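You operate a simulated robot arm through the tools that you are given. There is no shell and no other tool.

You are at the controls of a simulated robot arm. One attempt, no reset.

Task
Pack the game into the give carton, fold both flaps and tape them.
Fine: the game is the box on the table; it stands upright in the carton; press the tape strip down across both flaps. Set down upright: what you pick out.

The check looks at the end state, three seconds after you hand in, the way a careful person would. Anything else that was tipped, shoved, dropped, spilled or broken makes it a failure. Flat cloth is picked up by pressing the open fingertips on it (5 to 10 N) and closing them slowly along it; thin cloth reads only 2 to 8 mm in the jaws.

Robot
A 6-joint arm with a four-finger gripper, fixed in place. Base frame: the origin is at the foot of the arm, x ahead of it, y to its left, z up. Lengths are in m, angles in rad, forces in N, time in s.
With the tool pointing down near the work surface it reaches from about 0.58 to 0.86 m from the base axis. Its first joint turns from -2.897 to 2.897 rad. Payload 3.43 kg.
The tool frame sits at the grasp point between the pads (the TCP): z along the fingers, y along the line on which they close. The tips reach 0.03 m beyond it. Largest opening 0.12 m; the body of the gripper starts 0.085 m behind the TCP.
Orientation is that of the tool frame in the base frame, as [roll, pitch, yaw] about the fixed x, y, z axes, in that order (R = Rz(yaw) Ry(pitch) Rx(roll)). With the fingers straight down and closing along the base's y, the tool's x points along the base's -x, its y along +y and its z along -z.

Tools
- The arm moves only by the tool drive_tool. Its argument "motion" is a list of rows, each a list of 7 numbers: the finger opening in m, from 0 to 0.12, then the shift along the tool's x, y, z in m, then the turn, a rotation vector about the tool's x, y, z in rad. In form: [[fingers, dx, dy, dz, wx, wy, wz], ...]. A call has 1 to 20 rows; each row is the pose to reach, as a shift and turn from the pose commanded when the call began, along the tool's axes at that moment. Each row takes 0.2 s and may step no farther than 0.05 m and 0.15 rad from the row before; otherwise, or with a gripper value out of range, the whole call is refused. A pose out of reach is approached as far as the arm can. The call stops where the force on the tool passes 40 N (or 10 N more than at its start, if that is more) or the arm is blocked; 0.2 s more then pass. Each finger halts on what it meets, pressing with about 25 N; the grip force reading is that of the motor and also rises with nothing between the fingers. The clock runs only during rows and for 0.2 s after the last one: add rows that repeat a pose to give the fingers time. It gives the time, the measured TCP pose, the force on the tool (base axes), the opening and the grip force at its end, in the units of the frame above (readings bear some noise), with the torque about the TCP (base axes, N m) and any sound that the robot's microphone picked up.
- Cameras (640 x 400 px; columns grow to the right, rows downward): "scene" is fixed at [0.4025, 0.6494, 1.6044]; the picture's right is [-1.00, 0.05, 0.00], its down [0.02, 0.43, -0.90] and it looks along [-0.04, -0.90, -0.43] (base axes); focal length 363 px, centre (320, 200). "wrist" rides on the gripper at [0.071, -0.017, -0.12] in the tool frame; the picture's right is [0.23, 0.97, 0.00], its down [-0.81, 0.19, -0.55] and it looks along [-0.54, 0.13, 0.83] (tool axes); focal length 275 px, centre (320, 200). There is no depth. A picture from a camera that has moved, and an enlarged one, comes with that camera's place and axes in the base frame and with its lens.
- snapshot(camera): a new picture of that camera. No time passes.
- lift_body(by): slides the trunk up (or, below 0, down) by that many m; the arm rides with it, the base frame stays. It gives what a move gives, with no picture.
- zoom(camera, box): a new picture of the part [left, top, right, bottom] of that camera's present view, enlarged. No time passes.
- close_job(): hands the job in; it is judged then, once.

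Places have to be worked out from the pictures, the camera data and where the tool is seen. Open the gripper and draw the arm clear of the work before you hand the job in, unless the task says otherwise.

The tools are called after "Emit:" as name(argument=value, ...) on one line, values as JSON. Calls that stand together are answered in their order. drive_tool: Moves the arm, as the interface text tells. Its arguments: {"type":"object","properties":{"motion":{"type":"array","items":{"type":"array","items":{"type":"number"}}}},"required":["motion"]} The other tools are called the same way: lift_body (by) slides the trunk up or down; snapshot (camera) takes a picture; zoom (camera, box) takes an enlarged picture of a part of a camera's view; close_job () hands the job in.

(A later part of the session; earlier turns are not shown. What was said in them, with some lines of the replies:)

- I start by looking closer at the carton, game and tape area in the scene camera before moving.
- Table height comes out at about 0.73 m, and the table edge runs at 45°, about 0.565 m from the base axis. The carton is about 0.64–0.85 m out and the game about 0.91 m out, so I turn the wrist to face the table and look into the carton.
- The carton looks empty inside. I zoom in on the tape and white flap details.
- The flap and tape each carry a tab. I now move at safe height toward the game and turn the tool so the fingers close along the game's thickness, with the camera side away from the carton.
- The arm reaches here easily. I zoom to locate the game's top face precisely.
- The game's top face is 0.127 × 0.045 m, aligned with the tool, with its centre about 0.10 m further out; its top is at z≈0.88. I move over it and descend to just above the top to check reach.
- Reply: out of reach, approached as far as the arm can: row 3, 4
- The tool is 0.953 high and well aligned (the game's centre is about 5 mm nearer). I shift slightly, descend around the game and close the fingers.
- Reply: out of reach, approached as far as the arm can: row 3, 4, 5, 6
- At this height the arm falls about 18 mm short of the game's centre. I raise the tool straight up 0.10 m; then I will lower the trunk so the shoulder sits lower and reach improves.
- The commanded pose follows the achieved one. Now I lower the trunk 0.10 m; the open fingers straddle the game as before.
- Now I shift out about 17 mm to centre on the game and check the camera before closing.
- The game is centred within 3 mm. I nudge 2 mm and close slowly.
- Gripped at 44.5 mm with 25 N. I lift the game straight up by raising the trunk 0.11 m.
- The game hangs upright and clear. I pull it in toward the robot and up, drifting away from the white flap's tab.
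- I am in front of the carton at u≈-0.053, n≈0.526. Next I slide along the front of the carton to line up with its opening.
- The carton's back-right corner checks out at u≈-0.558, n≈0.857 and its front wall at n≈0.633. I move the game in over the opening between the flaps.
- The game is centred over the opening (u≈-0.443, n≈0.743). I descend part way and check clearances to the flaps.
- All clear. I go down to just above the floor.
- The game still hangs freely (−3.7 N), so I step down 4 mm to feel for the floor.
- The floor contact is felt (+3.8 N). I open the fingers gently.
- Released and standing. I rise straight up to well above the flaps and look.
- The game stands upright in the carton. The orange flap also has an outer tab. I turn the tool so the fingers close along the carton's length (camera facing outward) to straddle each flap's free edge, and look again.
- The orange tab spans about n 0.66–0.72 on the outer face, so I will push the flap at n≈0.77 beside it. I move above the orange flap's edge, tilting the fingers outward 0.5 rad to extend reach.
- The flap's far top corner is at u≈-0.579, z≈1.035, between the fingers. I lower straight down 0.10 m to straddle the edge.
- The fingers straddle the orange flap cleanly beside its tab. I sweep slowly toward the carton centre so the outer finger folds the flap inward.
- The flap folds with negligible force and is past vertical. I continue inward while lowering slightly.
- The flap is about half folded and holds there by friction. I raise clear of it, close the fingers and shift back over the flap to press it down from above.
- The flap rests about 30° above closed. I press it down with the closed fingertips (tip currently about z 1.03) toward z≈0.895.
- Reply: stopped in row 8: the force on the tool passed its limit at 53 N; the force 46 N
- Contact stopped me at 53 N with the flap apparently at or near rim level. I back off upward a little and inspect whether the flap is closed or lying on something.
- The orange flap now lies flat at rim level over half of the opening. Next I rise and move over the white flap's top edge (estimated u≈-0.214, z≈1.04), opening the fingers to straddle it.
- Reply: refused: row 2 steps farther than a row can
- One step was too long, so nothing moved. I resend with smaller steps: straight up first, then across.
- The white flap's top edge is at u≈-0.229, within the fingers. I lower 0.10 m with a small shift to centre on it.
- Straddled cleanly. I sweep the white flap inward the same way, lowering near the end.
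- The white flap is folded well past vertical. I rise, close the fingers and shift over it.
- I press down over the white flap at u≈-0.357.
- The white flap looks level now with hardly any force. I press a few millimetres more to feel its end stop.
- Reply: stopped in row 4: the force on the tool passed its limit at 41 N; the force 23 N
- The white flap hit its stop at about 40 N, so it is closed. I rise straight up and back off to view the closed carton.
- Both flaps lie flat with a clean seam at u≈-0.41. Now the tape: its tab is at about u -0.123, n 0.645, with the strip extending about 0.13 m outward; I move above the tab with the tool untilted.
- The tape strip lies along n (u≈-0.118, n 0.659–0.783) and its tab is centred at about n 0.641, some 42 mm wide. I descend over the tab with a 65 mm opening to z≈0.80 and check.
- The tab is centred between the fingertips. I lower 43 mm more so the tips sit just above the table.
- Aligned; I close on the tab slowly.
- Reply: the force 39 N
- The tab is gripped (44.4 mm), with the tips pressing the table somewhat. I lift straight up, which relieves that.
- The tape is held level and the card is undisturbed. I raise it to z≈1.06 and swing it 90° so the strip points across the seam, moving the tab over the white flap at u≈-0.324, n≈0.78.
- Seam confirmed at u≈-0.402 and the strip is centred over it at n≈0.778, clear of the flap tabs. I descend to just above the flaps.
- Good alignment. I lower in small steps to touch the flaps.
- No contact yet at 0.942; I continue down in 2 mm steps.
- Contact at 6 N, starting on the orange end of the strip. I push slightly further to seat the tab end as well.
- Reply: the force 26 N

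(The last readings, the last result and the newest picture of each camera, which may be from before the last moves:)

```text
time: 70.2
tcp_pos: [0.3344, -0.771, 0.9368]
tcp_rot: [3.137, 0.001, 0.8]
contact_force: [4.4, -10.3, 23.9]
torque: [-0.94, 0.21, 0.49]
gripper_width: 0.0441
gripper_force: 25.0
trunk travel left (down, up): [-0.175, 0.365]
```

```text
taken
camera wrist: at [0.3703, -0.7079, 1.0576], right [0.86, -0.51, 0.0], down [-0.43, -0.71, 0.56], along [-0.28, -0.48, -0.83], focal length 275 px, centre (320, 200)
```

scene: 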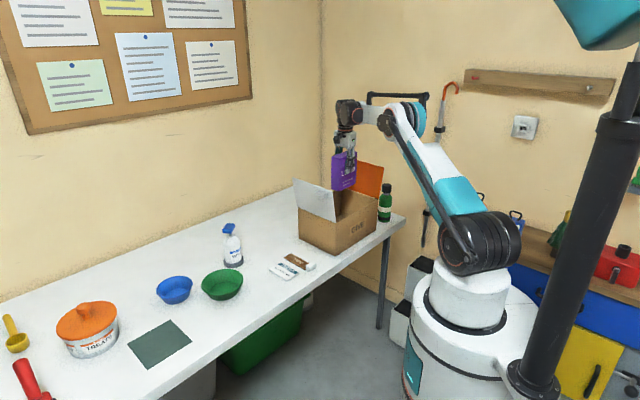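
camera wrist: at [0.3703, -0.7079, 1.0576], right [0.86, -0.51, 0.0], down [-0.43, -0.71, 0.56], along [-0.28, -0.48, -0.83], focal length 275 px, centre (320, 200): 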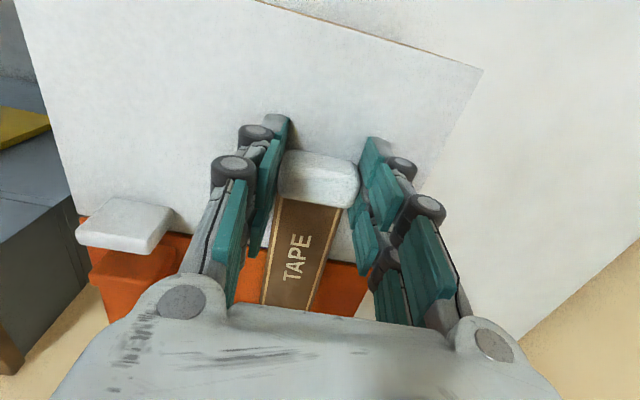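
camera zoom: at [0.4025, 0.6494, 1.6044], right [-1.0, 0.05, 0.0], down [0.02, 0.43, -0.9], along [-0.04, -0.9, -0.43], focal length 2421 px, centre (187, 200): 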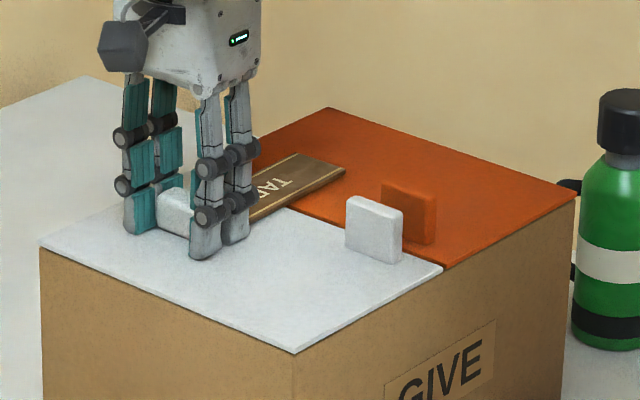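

The strip lies across both flaps. I back off 1 mm, open the fingers gently, and lift away.

Emit:
drive_tool(motion=[[0.025, 0, 0, -0.001, 0, 0, 0], [0.044, 0, 0, -0.001, 0, 0, 0], [0.048, 0, 0, -0.001, 0, 0, 0], [0.054, 0, 0, -0.001, 0, 0, 0], [0.062, 0, 0, -0.001, 0, 0, 0], [0.062, 0, 0, -0.001, 0, 0, 0]])

Emit:
snapshot(camera="wrist")

```text
time: 71.6
tcp_pos: [0.3331, -0.7719, 0.9342]
tcp_rot: [3.138, 0.003, 0.799]
contact_force: [-0.1, 0.1, -0.8]
torque: [-0.01, 0.01, -0.02]
gripper_width: 0.0623
gripper_force: 0.0
trunk travel left (down, up): [-0.175, 0.365]
```

```text
taken
camera wrist: at [0.3706, -0.7084, 1.0573], right [0.86, -0.51, 0.0], down [-0.43, -0.71, 0.55], along [-0.28, -0.48, -0.83], focal length 275 px, centre (320, 200)
```

wrist: 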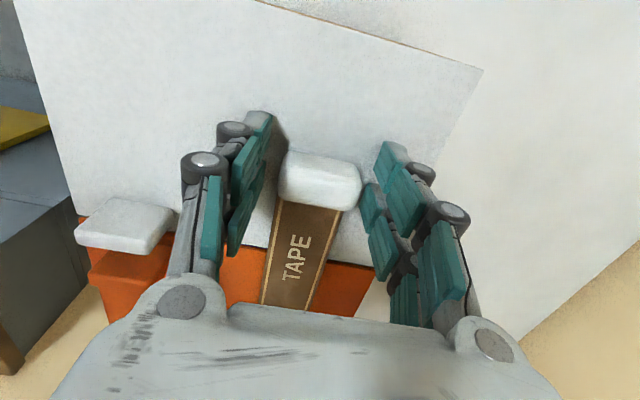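

Released without disturbance. I rise, then close the fingers and position over the strip.

Emit:
drive_tool(motion=[[0.062, 0, 0, -0.02, 0, 0, 0], [0.062, 0, 0, -0.05, 0, 0, 0], [0.062, 0, 0, -0.08, 0, 0, 0], [0.04, -0.02, 0, -0.1, 0, 0, 0], [0.02, -0.02, 0, -0.1, 0, 0, 0], [0.0, -0.02, 0, -0.1, 0, 0, 0], [0.0, -0.02, 0, -0.1, 0, 0, 0]])

Emit:
snapshot(camera="wrist")

Emit:
zoom(camera="scene", box=[300, 170, 380, 230])

```text
time: 73.2
tcp_pos: [0.3181, -0.7881, 1.035]
tcp_rot: [3.139, 0.002, 0.8]
contact_force: [-0.5, -0.4, -0.4]
torque: [0.03, -0.05, 0.0]
gripper_width: 0.0
gripper_force: 25.5
trunk travel left (down, up): [-0.175, 0.365]
```

```text
taken
camera wrist: at [0.3555, -0.724, 1.1576], right [0.86, -0.51, 0.0], down [-0.43, -0.71, 0.55], along [-0.28, -0.48, -0.83], focal length 275 px, centre (320, 200)
```

wrist: 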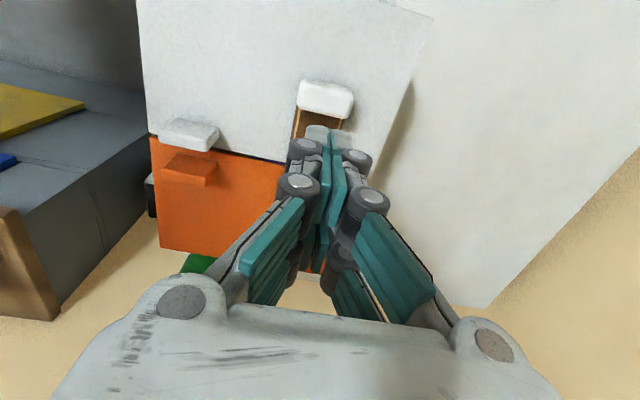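

```text
6.67 times, centred on (340, 200) of scene
camera zoom: at [0.4025, 0.6494, 1.6044], right [-1.0, 0.05, 0.0], down [0.02, 0.43, -0.9], along [-0.04, -0.9, -0.43], focal length 2421 px, centre (187, 200)
```

zoom: 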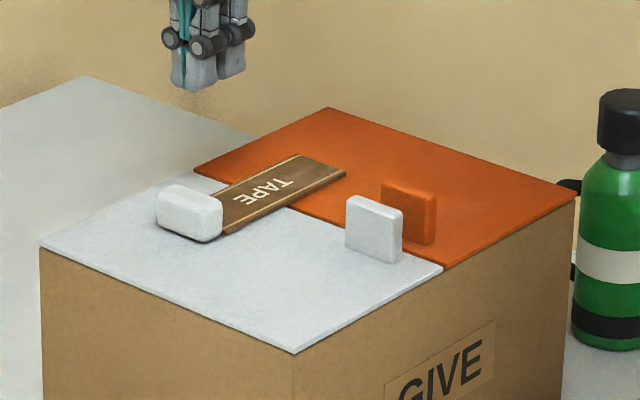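

The tape lies neatly across the seam. I now press the strip on the white side (u≈-0.372).

Emit:
drive_tool(motion=[[0.0, -0.0275, 0, 0.02, 0, 0, 0], [0.0, -0.0275, 0, 0.05, 0, 0, 0], [0.0, -0.0275, 0, 0.08, 0, 0, 0], [0.0, -0.0275, 0, 0.088, 0, 0, 0], [0.0, -0.0275, 0, 0.09, 0, 0, 0], [0.0, -0.0275, 0, 0.092, 0, 0, 0], [0.0, -0.0275, 0, 0.094, 0, 0, 0], [0.0, -0.0275, 0, 0.094, 0, 0, 0]])

```text
time: 75.0
tcp_pos: [0.3001, -0.8073, 0.941]
tcp_rot: [3.139, 0.001, 0.8]
contact_force: [0.0, -0.2, -0.5]
torque: [0.03, 0.0, 0.02]
gripper_width: 0.0002
gripper_force: 24.8
trunk travel left (down, up): [-0.175, 0.365]
```

No contact yet at 0.941, so I keep lowering in 1.5 mm steps until I feel a firm push.

Emit:
drive_tool(motion=[[0.0, 0, 0, 0.0015, 0, 0, 0], [0.0, 0, 0, 0.003, 0, 0, 0], [0.0, 0, 0, 0.0045, 0, 0, 0], [0.0, 0, 0, 0.006, 0, 0, 0], [0.0, 0, 0, 0.006, 0, 0, 0]])

```text
time: 76.2
tcp_pos: [0.2999, -0.8068, 0.9368]
tcp_rot: [3.14, 0.001, 0.798]
contact_force: [1.0, 1.4, 8.1]
torque: [0.07, -0.02, -0.05]
gripper_width: 0.0059
gripper_force: 24.9
trunk travel left (down, up): [-0.175, 0.365]
```

8 N so far; 2 mm more for a firm press.

Emit:
drive_tool(motion=[[0.0, 0, 0, 0.001, 0, 0, 0], [0.0, 0, 0, 0.002, 0, 0, 0], [0.0, 0, 0, 0.002, 0, 0, 0], [0.0, 0, 0, 0.002, 0, 0, 0]])

```text
time: 77.1
tcp_pos: [0.3016, -0.8058, 0.9352]
tcp_rot: [3.135, 0.004, 0.8]
contact_force: [0.1, 0.1, 18.0]
torque: [-0.04, 0.03, 0.0]
gripper_width: 0.0062
gripper_force: 25.5
trunk travel left (down, up): [-0.175, 0.365]
stopped in row 4: the force on the tool passed its limit at 41 N (the readings are from after the stop); the commanded pose is now the measured one
```

The white side is pressed firmly (peak 41 N). I lift 25 mm, move to the orange side (u≈-0.438) and press there.

Emit:
drive_tool(motion=[[0.0, 0, 0, -0.012, 0, 0, 0], [0.0, 0, 0, -0.025, 0, 0, 0], [0.0, -0.034, 0, -0.025, 0, 0, 0], [0.0, -0.068, 0, -0.025, 0, 0, 0], [0.0, -0.068, 0, -0.015, 0, 0, 0], [0.0, -0.068, 0, -0.008, 0, 0, 0], [0.0, -0.068, 0, -0.004, 0, 0, 0], [0.0, -0.068, 0, -0.001, 0, 0, 0], [0.0, -0.068, 0, 0.0, 0, 0, 0], [0.0, -0.068, 0, 0.001, 0, 0, 0], [0.0, -0.068, 0, 0.001, 0, 0, 0]])

Emit:
snapshot(camera="wrist")

Emit:
zoom(camera="scene", box=[300, 170, 380, 230])

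```text
time: 79.5
tcp_pos: [0.2524, -0.8544, 0.9358]
tcp_rot: [3.135, 0.002, 0.8]
contact_force: [-0.6, -6.2, 25.8]
torque: [0.14, -0.3, -0.15]
gripper_width: 0.0061
gripper_force: 25.0
trunk travel left (down, up): [-0.175, 0.365]
```

```text
taken
camera wrist: at [0.2893, -0.7906, 1.0568], right [0.86, -0.51, 0.01], down [-0.43, -0.71, 0.56], along [-0.28, -0.48, -0.83], focal length 275 px, centre (320, 200)
```

wrist: 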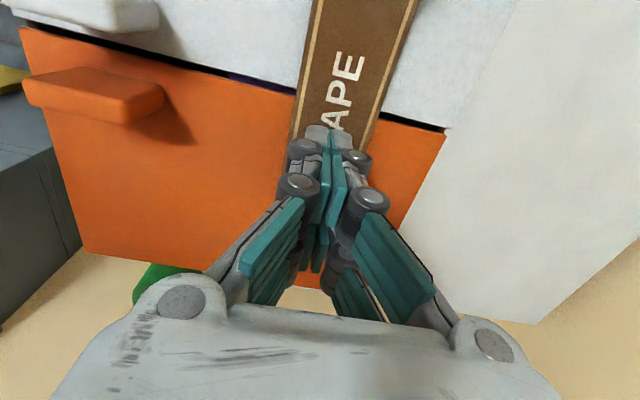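

```text
6.67 times, centred on (340, 200) of scene
camera zoom: at [0.4025, 0.6494, 1.6044], right [-1.0, 0.05, 0.0], down [0.02, 0.43, -0.9], along [-0.04, -0.9, -0.43], focal length 2421 px, centre (187, 200)
```

zoom: 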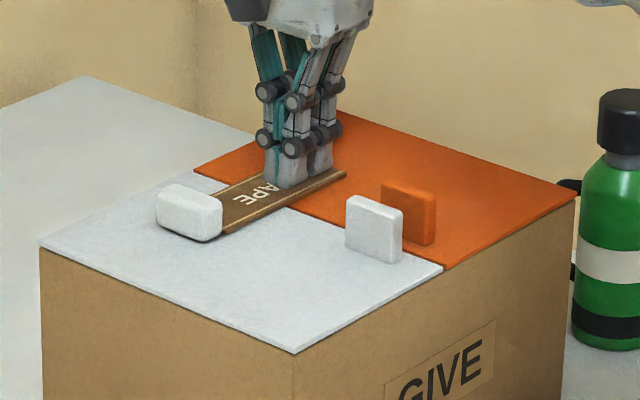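

Orange side pressed at about 26 N. I also press once in the middle over the seam.

Emit:
drive_tool(motion=[[0.0, 0, 0, -0.01, 0, 0, 0], [0.0, 0, 0, -0.02, 0, 0, 0], [0.0, 0.036, 0, -0.02, 0, 0, 0], [0.0, 0.036, 0, -0.01, 0, 0, 0], [0.0, 0.036, 0, -0.005, 0, 0, 0], [0.0, 0.036, 0, -0.002, 0, 0, 0], [0.0, 0.036, 0, -0.001, 0, 0, 0], [0.0, 0.036, 0, 0.0, 0, 0, 0], [0.0, 0.036, 0, 0.0, 0, 0, 0]])

```text
time: 81.4
tcp_pos: [0.2773, -0.8292, 0.9358]
tcp_rot: [3.136, 0.002, 0.798]
contact_force: [0.1, 1.1, 20.3]
torque: [0.18, -0.15, 0.01]
gripper_width: 0.0058
gripper_force: 25.2
trunk travel left (down, up): [-0.175, 0.365]
stopped in row 9: the force on the tool passed its limit at 41 N (the readings are from after the stop); the commanded pose is now the measured one
```

The seam is pressed as well. I rise straight up, open the gripper and withdraw toward the robot, clear of the work.

Emit:
drive_tool(motion=[[0.0, 0, 0, -0.01, 0, 0, 0], [0.0, 0, 0, -0.04, 0, 0, 0], [0.0, 0, 0, -0.08, 0, 0, 0], [0.03, 0, 0, -0.12, 0, 0, 0], [0.06, 0, 0, -0.16, 0, 0, 0], [0.09, 0, -0.02, -0.2, 0, 0, 0], [0.1, 0, -0.06, -0.22, 0, 0, 0], [0.1, 0, -0.1, -0.23, 0, 0, 0], [0.1, 0, -0.14, -0.23, 0, 0, 0], [0.1, 0, -0.18, -0.23, 0, 0, 0], [0.1, 0, -0.22, -0.23, 0, 0, 0], [0.1, 0, -0.25, -0.23, 0, 0, 0], [0.1, 0, -0.25, -0.23, 0, 0, 0]])

Emit:
snapshot(camera="scene")

Emit:
zoom(camera="scene", box=[290, 170, 390, 260])

Emit:
snapshot(camera="wrist")

```text
time: 84.2
tcp_pos: [0.0982, -0.6505, 1.1615]
tcp_rot: [3.135, 0.004, 0.8]
contact_force: [-0.4, -0.4, -0.4]
torque: [0.0, 0.0, 0.01]
gripper_width: 0.1
gripper_force: 0.0
trunk travel left (down, up): [-0.175, 0.365]
```

```text
taken
```

scene: 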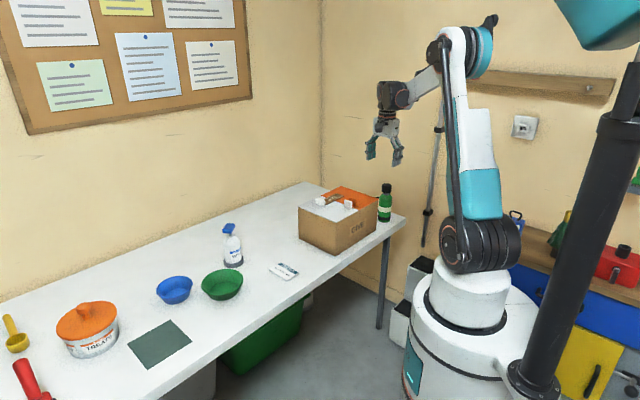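

```text
4.44 times, centred on (340, 215) of scene
camera zoom: at [0.4025, 0.6494, 1.6044], right [-1.0, 0.05, 0.0], down [0.02, 0.43, -0.9], along [-0.04, -0.9, -0.43], focal length 1614 px, centre (231, 133)
```

zoom: 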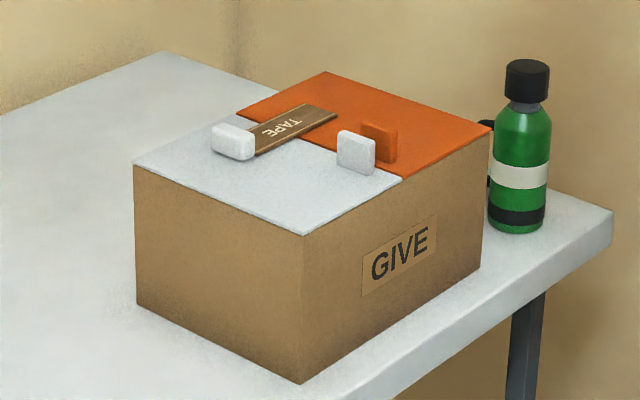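

```text
taken
camera wrist: at [0.1346, -0.5859, 1.2838], right [0.86, -0.51, 0.01], down [-0.43, -0.71, 0.56], along [-0.28, -0.48, -0.83], focal length 275 px, centre (320, 200)
```

wrist: 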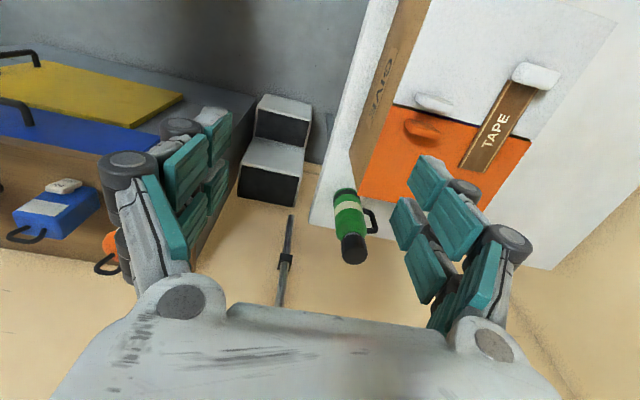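

The carton is closed and the tape strip is stuck down across both flaps. The bottle, card and bowls haven't moved, and the arm is clear with the gripper open. I hand the job in.

Emit:
close_job()

```text
The job is handed in.
```

The Ludo game is in the GIVE carton, both flaps are folded flat, and the tape strip lies across the seam between them. I've handed the job in, but the result of the check hasn't come back.

- **Game:** I set it down upright on the carton floor. It was standing when I last saw it, before the flaps closed. Pressing the orange flap down peaked at 53 N, and I couldn't see inside after that.
- **Flaps:** Both lay level with the rim in the last pictures.
- **Tape:** I pressed the strip down on the white side, the orange side and over the seam, reaching about 26 to 41 N. The strip stayed flat when I lifted off.
- **Everything else:** The green bottle, the wipe spray, the TREATS card and the bowls looked undisturbed in the last pictures. I drew the arm clear with the gripper open before handing in.
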